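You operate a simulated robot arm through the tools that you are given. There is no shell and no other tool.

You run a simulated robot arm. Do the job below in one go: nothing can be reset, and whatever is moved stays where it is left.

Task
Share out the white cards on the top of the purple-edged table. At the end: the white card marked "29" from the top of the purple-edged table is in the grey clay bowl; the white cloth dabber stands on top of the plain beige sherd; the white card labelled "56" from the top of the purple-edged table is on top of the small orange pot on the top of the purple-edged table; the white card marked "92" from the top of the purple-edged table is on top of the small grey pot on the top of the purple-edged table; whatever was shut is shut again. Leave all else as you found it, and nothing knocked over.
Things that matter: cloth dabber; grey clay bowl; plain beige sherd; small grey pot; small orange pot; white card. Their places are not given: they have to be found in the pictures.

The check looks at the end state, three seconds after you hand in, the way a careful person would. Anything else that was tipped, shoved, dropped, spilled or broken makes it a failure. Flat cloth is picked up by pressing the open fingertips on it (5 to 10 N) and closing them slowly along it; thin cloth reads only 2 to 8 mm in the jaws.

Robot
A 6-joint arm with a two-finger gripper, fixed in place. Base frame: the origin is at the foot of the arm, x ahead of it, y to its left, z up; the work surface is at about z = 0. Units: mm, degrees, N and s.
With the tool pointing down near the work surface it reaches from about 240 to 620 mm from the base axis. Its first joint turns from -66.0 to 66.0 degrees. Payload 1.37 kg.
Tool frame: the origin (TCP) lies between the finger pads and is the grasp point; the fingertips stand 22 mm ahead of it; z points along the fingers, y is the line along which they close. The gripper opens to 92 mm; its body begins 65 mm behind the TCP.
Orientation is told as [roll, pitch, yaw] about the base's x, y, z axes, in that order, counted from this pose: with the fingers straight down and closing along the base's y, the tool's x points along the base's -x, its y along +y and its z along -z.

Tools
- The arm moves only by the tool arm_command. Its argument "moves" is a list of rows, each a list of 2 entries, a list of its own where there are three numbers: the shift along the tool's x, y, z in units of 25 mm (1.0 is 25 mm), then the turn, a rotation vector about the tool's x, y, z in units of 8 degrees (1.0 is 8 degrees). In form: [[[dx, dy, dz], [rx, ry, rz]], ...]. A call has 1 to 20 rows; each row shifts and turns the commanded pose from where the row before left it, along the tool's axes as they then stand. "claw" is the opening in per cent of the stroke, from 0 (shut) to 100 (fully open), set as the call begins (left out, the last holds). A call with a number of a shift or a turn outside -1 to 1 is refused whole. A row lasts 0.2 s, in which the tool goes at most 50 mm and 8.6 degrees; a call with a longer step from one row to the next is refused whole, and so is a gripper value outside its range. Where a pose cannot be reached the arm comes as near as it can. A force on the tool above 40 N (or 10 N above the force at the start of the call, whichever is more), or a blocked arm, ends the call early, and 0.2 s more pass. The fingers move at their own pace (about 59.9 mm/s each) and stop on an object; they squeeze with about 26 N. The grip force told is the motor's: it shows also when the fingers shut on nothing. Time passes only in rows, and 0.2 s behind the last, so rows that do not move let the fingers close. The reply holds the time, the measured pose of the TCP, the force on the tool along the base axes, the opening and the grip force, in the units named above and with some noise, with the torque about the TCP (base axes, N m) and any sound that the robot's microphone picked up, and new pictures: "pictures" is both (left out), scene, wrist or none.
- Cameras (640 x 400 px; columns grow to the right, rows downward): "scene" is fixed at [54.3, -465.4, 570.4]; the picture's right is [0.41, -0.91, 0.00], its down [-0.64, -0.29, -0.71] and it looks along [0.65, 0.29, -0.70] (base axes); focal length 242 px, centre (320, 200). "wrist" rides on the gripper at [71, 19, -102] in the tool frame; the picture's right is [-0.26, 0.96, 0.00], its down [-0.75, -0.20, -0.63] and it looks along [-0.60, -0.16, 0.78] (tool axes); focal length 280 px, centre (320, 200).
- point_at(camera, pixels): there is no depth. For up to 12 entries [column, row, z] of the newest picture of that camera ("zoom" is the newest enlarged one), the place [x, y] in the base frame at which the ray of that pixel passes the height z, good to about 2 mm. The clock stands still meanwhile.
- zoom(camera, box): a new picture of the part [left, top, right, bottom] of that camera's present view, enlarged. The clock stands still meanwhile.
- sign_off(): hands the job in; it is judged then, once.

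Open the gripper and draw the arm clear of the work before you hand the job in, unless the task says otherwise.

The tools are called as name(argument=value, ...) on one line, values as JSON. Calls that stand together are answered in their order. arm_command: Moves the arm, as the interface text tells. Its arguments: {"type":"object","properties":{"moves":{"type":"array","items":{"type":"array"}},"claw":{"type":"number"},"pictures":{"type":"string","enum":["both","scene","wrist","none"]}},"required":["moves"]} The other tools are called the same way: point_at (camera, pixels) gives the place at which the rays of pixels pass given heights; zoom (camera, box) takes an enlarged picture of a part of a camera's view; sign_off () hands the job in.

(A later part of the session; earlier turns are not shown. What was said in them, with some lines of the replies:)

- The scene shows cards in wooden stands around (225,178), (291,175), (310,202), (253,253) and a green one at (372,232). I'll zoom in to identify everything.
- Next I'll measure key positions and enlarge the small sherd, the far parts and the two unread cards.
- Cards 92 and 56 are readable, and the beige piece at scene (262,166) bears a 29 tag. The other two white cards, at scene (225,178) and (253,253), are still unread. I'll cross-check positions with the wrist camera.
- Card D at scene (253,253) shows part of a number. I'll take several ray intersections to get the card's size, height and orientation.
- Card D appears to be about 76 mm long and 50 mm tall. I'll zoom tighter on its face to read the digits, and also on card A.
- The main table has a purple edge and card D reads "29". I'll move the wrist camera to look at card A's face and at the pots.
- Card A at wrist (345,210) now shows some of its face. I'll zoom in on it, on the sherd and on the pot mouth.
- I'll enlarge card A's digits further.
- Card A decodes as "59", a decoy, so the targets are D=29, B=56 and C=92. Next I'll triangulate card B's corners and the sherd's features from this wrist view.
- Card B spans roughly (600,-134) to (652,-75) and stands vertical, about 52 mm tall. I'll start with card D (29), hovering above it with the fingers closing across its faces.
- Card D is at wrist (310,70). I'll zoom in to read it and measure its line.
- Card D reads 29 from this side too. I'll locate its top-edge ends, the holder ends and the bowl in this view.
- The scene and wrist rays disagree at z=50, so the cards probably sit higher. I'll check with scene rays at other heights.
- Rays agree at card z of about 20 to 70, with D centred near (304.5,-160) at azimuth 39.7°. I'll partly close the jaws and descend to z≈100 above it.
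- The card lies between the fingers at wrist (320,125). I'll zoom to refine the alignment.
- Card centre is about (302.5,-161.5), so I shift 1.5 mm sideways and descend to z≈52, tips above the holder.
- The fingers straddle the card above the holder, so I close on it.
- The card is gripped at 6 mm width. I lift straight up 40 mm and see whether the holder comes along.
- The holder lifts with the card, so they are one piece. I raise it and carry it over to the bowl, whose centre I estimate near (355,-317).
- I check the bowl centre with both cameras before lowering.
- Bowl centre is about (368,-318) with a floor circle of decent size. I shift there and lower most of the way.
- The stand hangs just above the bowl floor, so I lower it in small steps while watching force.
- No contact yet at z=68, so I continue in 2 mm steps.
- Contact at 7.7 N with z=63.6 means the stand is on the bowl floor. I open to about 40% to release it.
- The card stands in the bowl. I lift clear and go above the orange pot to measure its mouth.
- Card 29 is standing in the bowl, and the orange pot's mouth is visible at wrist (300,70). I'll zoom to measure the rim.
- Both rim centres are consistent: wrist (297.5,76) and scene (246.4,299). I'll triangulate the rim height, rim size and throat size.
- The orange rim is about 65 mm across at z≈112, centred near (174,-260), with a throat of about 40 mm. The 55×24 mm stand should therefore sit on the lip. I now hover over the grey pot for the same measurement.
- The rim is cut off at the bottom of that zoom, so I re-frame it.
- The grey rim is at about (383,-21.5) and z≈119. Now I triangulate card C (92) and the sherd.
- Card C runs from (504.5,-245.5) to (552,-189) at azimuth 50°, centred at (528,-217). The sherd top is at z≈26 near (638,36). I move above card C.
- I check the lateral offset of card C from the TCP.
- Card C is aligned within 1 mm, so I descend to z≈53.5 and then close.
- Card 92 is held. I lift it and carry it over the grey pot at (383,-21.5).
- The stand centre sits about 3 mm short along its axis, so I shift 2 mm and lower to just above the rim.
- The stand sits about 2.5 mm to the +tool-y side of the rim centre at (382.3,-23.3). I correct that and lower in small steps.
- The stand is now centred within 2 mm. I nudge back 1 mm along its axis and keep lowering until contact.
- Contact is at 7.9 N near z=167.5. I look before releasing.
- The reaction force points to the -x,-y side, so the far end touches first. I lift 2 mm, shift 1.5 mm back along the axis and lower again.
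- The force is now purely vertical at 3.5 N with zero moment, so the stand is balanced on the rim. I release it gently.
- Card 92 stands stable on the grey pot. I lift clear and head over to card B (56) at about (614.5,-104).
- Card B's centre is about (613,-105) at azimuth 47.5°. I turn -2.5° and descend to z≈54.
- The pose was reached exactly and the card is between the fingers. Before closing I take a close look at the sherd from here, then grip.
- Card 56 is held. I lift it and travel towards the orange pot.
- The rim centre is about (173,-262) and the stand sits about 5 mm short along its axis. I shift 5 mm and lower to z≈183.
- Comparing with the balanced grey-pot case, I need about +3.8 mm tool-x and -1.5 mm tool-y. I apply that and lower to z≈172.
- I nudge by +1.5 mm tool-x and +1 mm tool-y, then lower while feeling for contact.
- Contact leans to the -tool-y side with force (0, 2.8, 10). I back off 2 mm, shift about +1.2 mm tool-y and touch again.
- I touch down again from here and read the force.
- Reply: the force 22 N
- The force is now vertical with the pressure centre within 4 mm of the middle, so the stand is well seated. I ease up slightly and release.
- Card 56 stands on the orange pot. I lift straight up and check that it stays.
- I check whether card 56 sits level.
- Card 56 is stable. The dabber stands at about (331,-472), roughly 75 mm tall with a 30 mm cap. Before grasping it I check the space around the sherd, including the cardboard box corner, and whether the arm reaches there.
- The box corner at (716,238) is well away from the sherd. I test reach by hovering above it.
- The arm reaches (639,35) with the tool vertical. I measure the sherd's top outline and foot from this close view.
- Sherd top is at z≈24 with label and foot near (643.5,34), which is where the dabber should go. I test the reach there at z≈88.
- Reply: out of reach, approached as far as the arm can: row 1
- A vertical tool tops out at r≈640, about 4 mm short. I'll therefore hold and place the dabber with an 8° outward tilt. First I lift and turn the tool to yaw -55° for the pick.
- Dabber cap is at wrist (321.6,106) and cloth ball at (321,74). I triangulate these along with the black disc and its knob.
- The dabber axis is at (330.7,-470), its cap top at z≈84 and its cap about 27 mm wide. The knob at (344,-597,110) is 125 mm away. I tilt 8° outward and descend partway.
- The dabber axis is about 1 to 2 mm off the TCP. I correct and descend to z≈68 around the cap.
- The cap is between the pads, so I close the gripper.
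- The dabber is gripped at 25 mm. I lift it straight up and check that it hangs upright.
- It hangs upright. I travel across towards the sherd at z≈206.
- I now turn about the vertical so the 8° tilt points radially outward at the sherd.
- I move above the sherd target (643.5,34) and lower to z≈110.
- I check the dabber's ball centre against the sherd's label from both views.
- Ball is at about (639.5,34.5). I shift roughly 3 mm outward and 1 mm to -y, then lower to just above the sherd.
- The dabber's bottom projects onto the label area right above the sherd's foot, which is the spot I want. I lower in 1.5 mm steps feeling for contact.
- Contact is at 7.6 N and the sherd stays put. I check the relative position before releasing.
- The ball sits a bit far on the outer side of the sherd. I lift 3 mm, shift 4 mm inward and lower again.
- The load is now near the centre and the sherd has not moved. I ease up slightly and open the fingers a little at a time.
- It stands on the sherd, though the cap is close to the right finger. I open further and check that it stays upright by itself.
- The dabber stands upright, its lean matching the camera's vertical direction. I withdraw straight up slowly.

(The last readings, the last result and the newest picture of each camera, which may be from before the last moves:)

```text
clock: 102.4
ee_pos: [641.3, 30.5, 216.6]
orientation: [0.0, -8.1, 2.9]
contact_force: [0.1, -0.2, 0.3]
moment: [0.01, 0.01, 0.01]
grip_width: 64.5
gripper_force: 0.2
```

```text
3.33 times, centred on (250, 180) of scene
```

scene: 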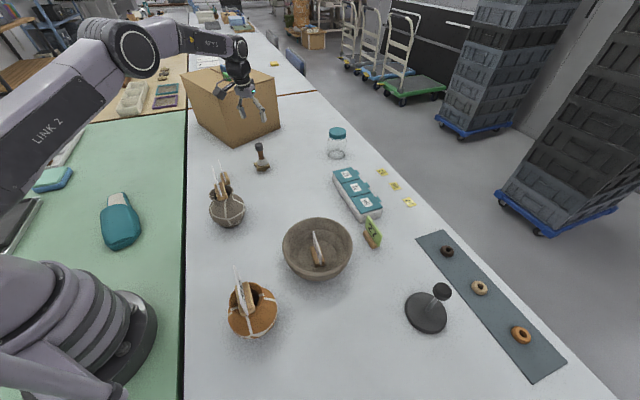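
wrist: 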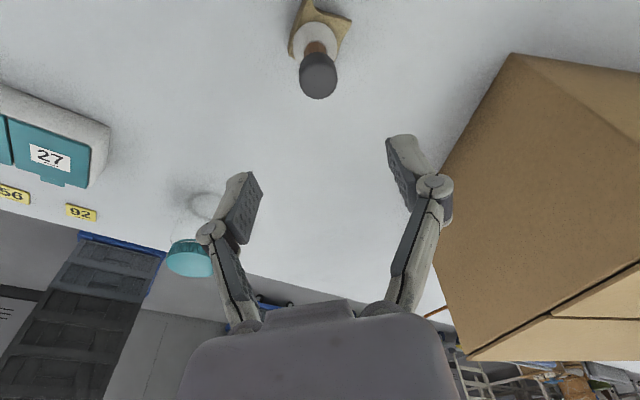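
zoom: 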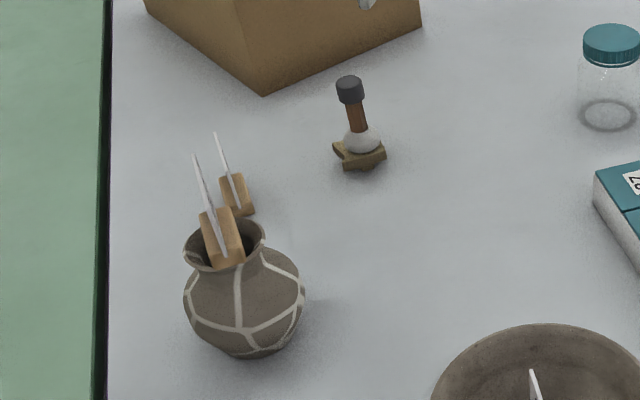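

Everything looks in place. Before handing in I zoom over the scene to make sure there is no other beige sherd and all items are steady.

zoom(camera="scene", box=[0, 115, 100, 195])

zoom(camera="scene", box=[110, 55, 200, 125])

zoom(camera="scene", box=[210, 200, 370, 350])

zoom(camera="wrist", box=[270, 0, 370, 110])

```text
5.00 times, centred on (50, 155) of scene
```

zoom: 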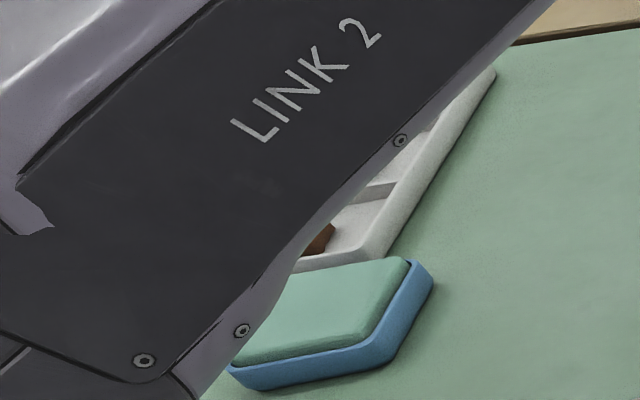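

```text
5.71 times, centred on (155, 90) of scene
```

zoom: 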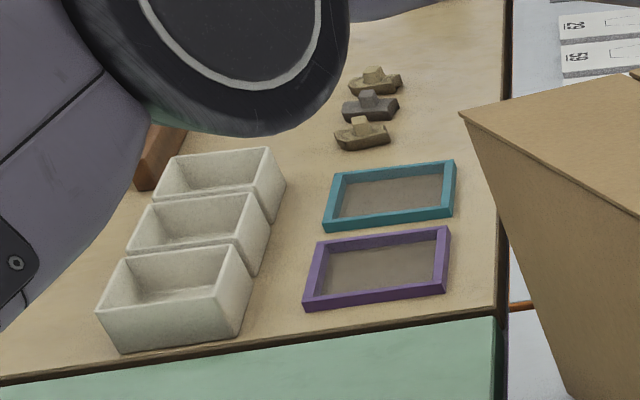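

```text
2.67 times, centred on (290, 275) of scene
```

zoom: 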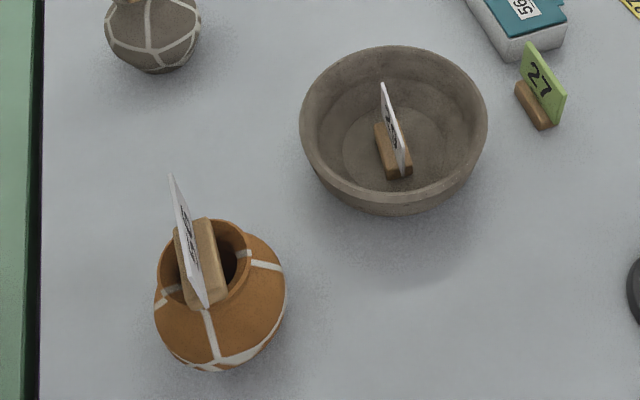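

```text
3.64 times, centred on (320, 55) of wrist
```

zoom: 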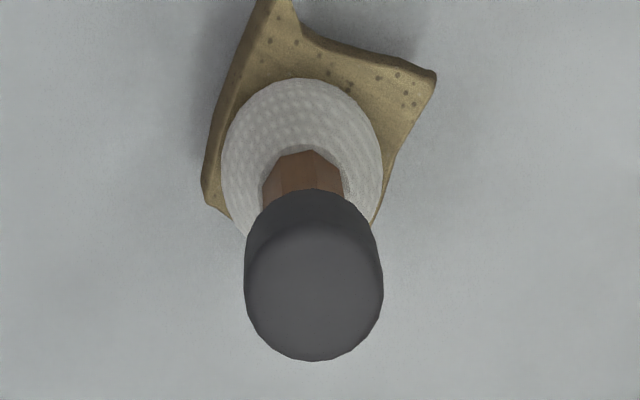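

All targets are placed and steady. I undo the tilt, raise the arm and draw it clear with the gripper open.

arm_command(moves=[[[0, 0, -1], [0, 0, 0]], [[0, 0, -1], [0, 1, 0]], [[0, 0, -1], [0, 0, 0]], [[0, 0, -1], [0, 0, 0]], [[0, 0, -1], [0, 0, 0]], [[0.92, -0.62, 0], [0, 0, 0]], [[0.92, -0.62, 0], [0, 0, 0]], [[0.92, -0.62, 0], [0, 0, 0]], [[0.92, -0.62, 0], [0, 0, 0]], [[0.92, -0.62, 0], [0, 0, 0]], [[0.92, -0.62, 0], [0, 0, 0]], [[0.92, -0.62, 0], [0, 0, 0]], [[0.92, -0.62, 0], [0, 0, 0]], [[0.92, -0.62, 0], [0, 0, 0]], [[0, 0, 0], [0, 0, 0]], [[0, 0, 0], [0, 0, 0]], [[0, 0, 0], [0, 0, 0]]], claw=100)

zoom(camera="scene", box=[180, 120, 400, 350])

zoom(camera="scene", box=[240, 130, 285, 180])

```text
clock: 106.0
ee_pos: [609.4, 3.7, 347.6]
orientation: [-0.1, 0.0, 2.9]
contact_force: [0.6, -0.3, -0.4]
moment: [0.0, 0.0, -0.01]
grip_width: 91.9
gripper_force: 0.0
out of reach, approached as far as the arm can: row 2, 3, 4, 5, 6, 7, 8, 9, 10, 11, 12, 13, 14
```

scene: 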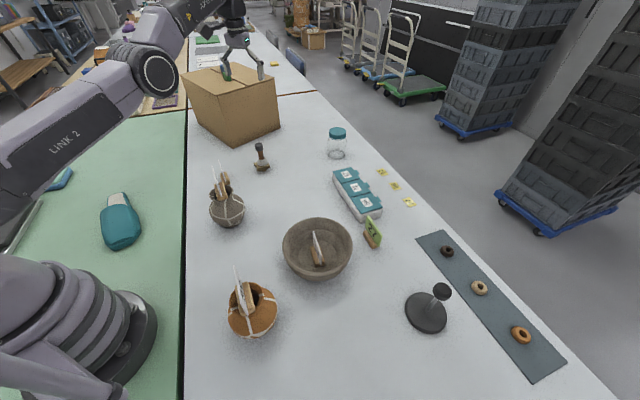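
wrist: 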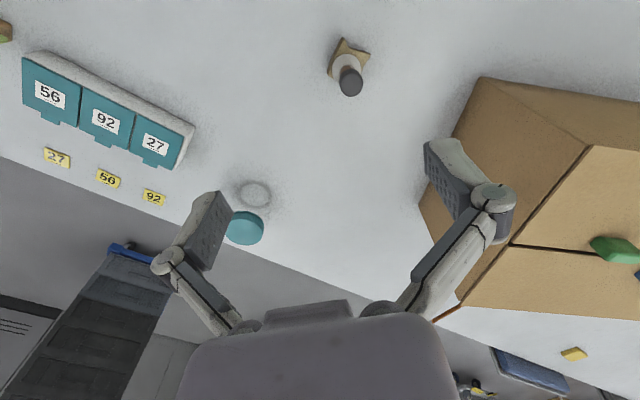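

```text
1.74 times, centred on (290, 235) of scene
```

zoom: 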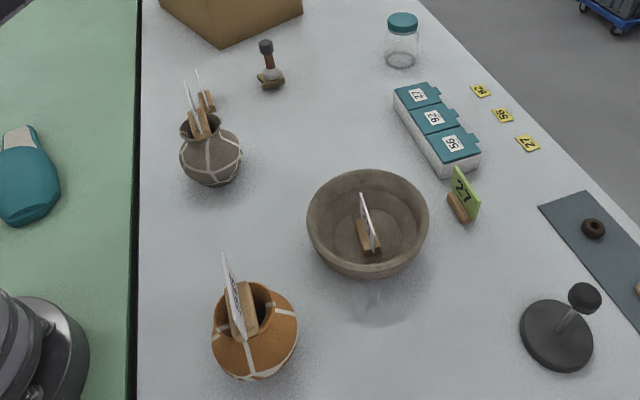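

```text
8.00 times, centred on (262, 155) of scene
```

zoom: 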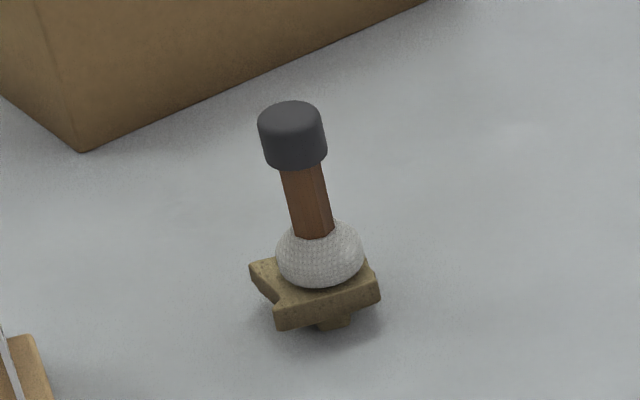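

The arm reports being limited in reach at height while the work itself is undisturbed. I issue a still row to see where it settles.

arm_command(moves=[[[0, 0, 0], [0, 0, 0]], [[0, 0, 0], [0, 0, 0]]], pictures="none")

```text
clock: 106.6
ee_pos: [610.1, 4.1, 347.5]
orientation: [0.0, 0.0, 2.8]
contact_force: [0.1, -0.5, -0.3]
moment: [-0.03, 0.03, -0.01]
grip_width: 91.9
gripper_force: 0.1
```

arm_command(moves=[[[0.5, -0.3, 0.2], [0, 0, 0]], [[0.8, -0.5, 0], [0, 0, 0]], [[0.9, -0.6, 0], [0, 0, 0]], [[0.9, -0.6, 0], [0, 0, 0]], [[0.9, -0.6, 0], [0, 0, 0]], [[0.9, -0.6, 0], [0, 0, 0]], [[0.9, -0.6, 0], [0, 0, 0]], [[0, 0, 0], [0, 0, 0]], [[0, 0, 0], [0, 0, 0]]])

```text
clock: 108.6
ee_pos: [607.1, -5.9, 351.8]
orientation: [0.0, 0.0, 3.0]
contact_force: [-1.6, 0.0, -0.3]
moment: [-0.04, 0.03, 0.0]
grip_width: 92.0
gripper_force: 0.0
out of reach, approached as far as the arm can: row 1, 2, 3, 4, 5, 6, 7
```

scene: 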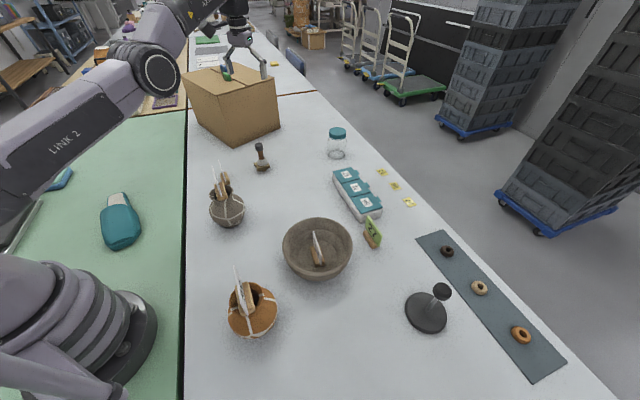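
wrist: 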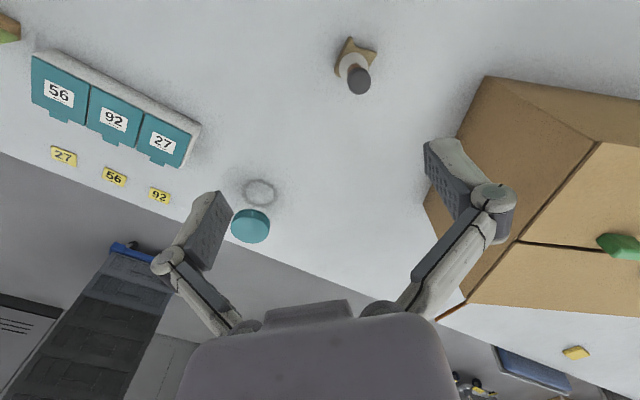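

The arm seems stuck at its stretched limit. I try moving straight down to get off that boundary.

arm_command(moves=[[[0, 0, 1], [0, 0, 0]], [[0, 0, 1], [0, 0, 0]], [[0, 0, 0], [0, 0, 0]]], pictures="none")

```text
clock: 109.4
ee_pos: [621.1, -6.7, 306.9]
orientation: [0.0, -0.1, 2.9]
contact_force: [-0.1, 0.5, 0.6]
moment: [0.01, 0.0, 0.01]
grip_width: 91.9
gripper_force: 0.0
out of reach, approached as far as the arm can: row 1, 2
```

Still on the boundary. I try small purely inward steps combined with outward tilt, which should let the elbow bend.

arm_command(moves=[[[0.1, 0, 0], [0, 0, 0]], [[0.1, 0, 0], [0, 0, 0]], [[0.1, 0, 0], [0, 0, 0]], [[0.1, 0, 0], [0, 0, 0]], [[0.1, 0, 0], [0, 0, 0]], [[0.1, 0, 0], [0, 0, 0]]], pictures="none")

```text
clock: 110.8
ee_pos: [620.7, -5.8, 306.9]
orientation: [0.1, -0.1, 2.9]
contact_force: [0.6, -0.2, 0.5]
moment: [0.04, 0.02, -0.01]
grip_width: 92.2
gripper_force: 0.1
out of reach, approached as far as the arm can: row 2, 4, 6
```

arm_command(moves=[[[0, 0, 0], [0, -0.5, 0]], [[0, 0, 0], [0, -0.5, 0]], [[0, 0, 0], [0, -0.5, 0]], [[0, 0, 0], [0, 0, 0]]], pictures="none")

```text
clock: 111.8
ee_pos: [657.9, -8.5, 323.4]
orientation: [0.0, -12.1, 2.9]
contact_force: [-0.2, 0.2, 0.8]
moment: [-0.03, -0.01, 0.0]
grip_width: 92.0
gripper_force: 0.1
out of reach, approached as far as the arm can: row 1, 2, 3
```

The elbow is stretched straight and tilting just swung the tool out. A combined inward-and-down step should bend the elbow, and at z above 250 it is safely clear of everything.

arm_command(moves=[[[1, 0, 0.9], [0, 0, 0]], [[1, 0, 0.9], [0, 0, 0]]], pictures="scene")

```text
clock: 112.4
ee_pos: [665.3, -10.2, 294.7]
orientation: [-0.1, -12.0, 2.9]
contact_force: [-0.1, -0.1, -0.6]
moment: [-0.03, -0.06, 0.0]
grip_width: 92.3
gripper_force: 0.1
out of reach, approached as far as the arm can: row 1, 2
```

scene: 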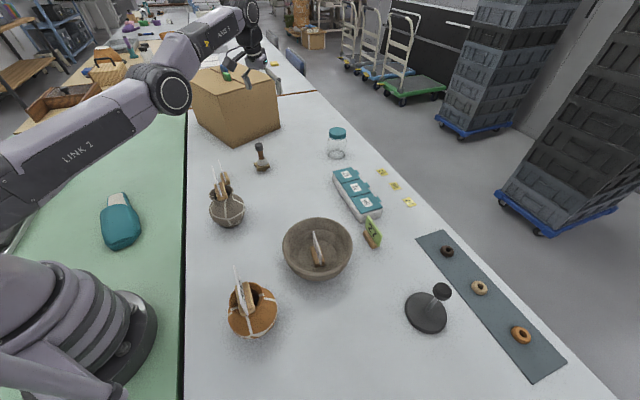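

Down plus inward still slides along the limit. I try up plus inward instead, which should bend the elbow the normal way.

arm_command(moves=[[[1, 0, -1], [0, 0, 0]], [[1, 0, -1], [0, 0, 0]]], pictures="none")

```text
clock: 113.0
ee_pos: [656.7, -11.9, 328.1]
orientation: [0.0, -12.0, 2.9]
contact_force: [0.1, -0.2, 1.0]
moment: [0.0, 0.02, 0.0]
grip_width: 91.7
gripper_force: 0.0
out of reach, approached as far as the arm can: row 1, 2
```

I try combining inward steps with rotating the fingers back to vertical, which uses the elbow directly.

arm_command(moves=[[[1, 0, -0.2], [0, 0.5, 0]], [[1, 0, -0.2], [0, 0.5, 0]], [[1, 0, -0.2], [0, 0.5, 0]], [[0, 0, 0], [0, 0, 0]]], pictures="none")

```text
clock: 114.0
ee_pos: [618.4, -14.7, 338.5]
orientation: [0.0, -1.9, 2.9]
contact_force: [0.5, -0.4, -0.4]
moment: [-0.01, -0.02, -0.02]
grip_width: 91.9
gripper_force: 0.1
out of reach, approached as far as the arm can: row 1, 2, 3
```

arm_command(moves=[[[1, 0, 0.3], [0, 0.6, 0]], [[1, 0, 0.3], [0, 0.6, 0]], [[1, 0, 0.3], [0, 0.6, 0]], [[1, 0, 0.3], [0, 0.6, 0]], [[0, 0, 0], [0, 0, 0]]], pictures="scene")

```text
clock: 115.2
ee_pos: [514.8, -20.9, 319.5]
orientation: [-0.2, 19.0, 2.9]
contact_force: [0.0, 0.6, -0.3]
moment: [0.02, 0.01, -0.01]
grip_width: 92.0
gripper_force: 0.2
```

scene: 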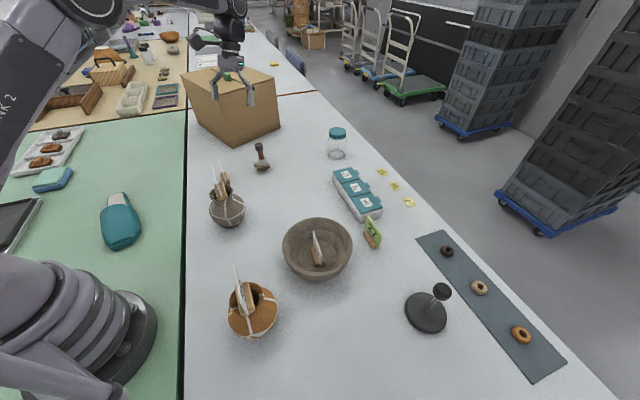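

The elbow is free again. I continue inward, restore the vertical tool and park near the start position.

arm_command(moves=[[[0.883, 0, 0.304], [0, 0, 0]], [[0.883, 0, 0.304], [0, 0, 0]], [[0.883, 0, 0.304], [0, 0, 0]], [[0, 0, 0], [0, -0.79, 0]], [[0, 0, 0], [0, -0.79, 0]], [[0, 0, 0], [0, -0.79, 0]], [[0, -0.95, -0.3], [0, 0, 0]], [[0, -0.95, -0.3], [0, 0, 0]], [[0, -0.95, -0.3], [0, 0, 0]], [[0, -0.95, -0.3], [0, 0, 0]], [[0, 0, 0], [0, 0, 0]], [[0, 0, 0], [0, 0, 0]]])

zoom(camera="scene", box=[180, 120, 400, 350])

zoom(camera="scene", box=[190, 130, 290, 230])

```text
clock: 117.8
ee_pos: [450.5, -118.1, 352.3]
orientation: [0.0, 0.1, 2.9]
contact_force: [-0.6, 0.5, -0.3]
moment: [-0.01, 0.01, -0.02]
grip_width: 91.9
gripper_force: 0.1
```

scene: 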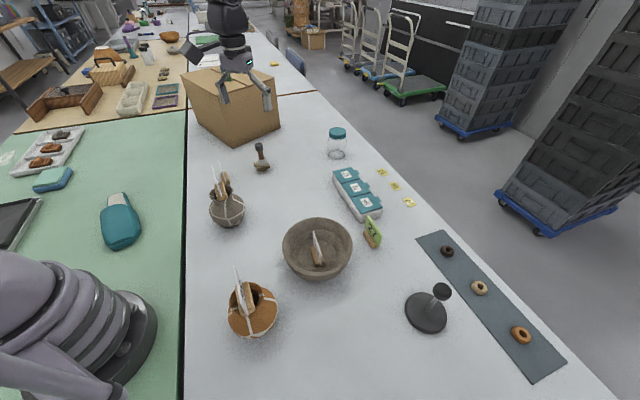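
wrist: 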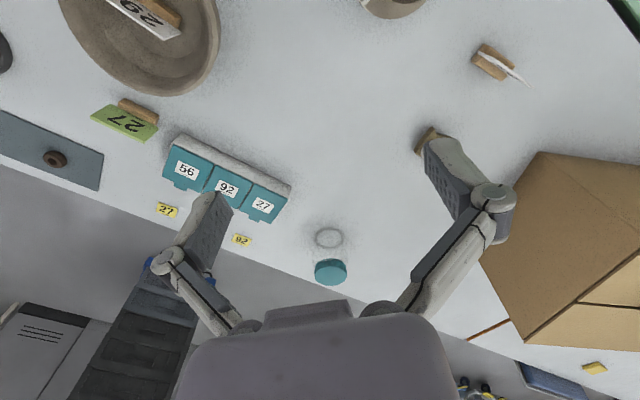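

```text
1.74 times, centred on (290, 235) of scene
```

zoom: 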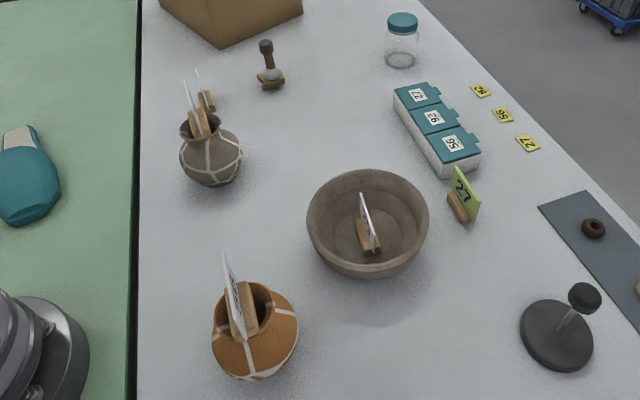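

```text
4.00 times, centred on (240, 180) of scene
```

zoom: 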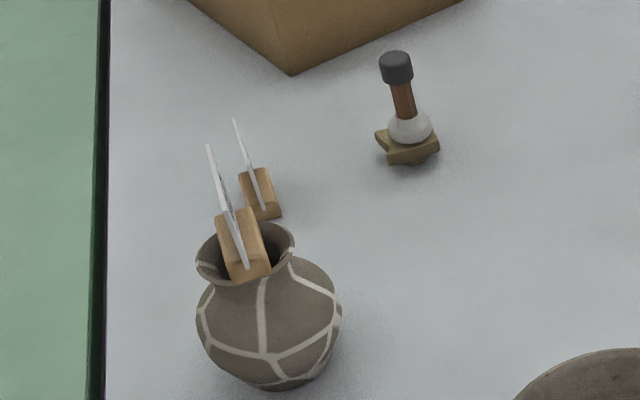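

The arm is parked near its start pose with the gripper open. Card 29 is in the bowl, card 56 on the orange pot, card 92 on the grey pot, and the dabber stands on the beige sherd. Everything else looks undisturbed and the lids are still shut, so I hand the job in.

sign_off()

```text
The job is handed in.
```

I finished the job and handed it in. The last pictures before hand-in showed every item in place and upright:

- **Card 29:** stands in the grey clay bowl.
- **Card 56:** stands across the rim of the small orange pot.
- **Card 92:** stands across the rim of the small grey pot.
- **Cloth dabber:** stands upright on the beige sherd. That sherd carries a small "29" tag, but it was the only beige sherd I found on the table.

Each card is one piece with its wooden stand, so the stands moved with the cards. I opened nothing, so whatever was shut stayed shut. I left the card marked 59 and the green 27 card where they were.

While withdrawing, the arm got stuck for a few seconds at the edge of its reach, well above the table. It came free without touching anything and ended near its start pose with the gripper open.
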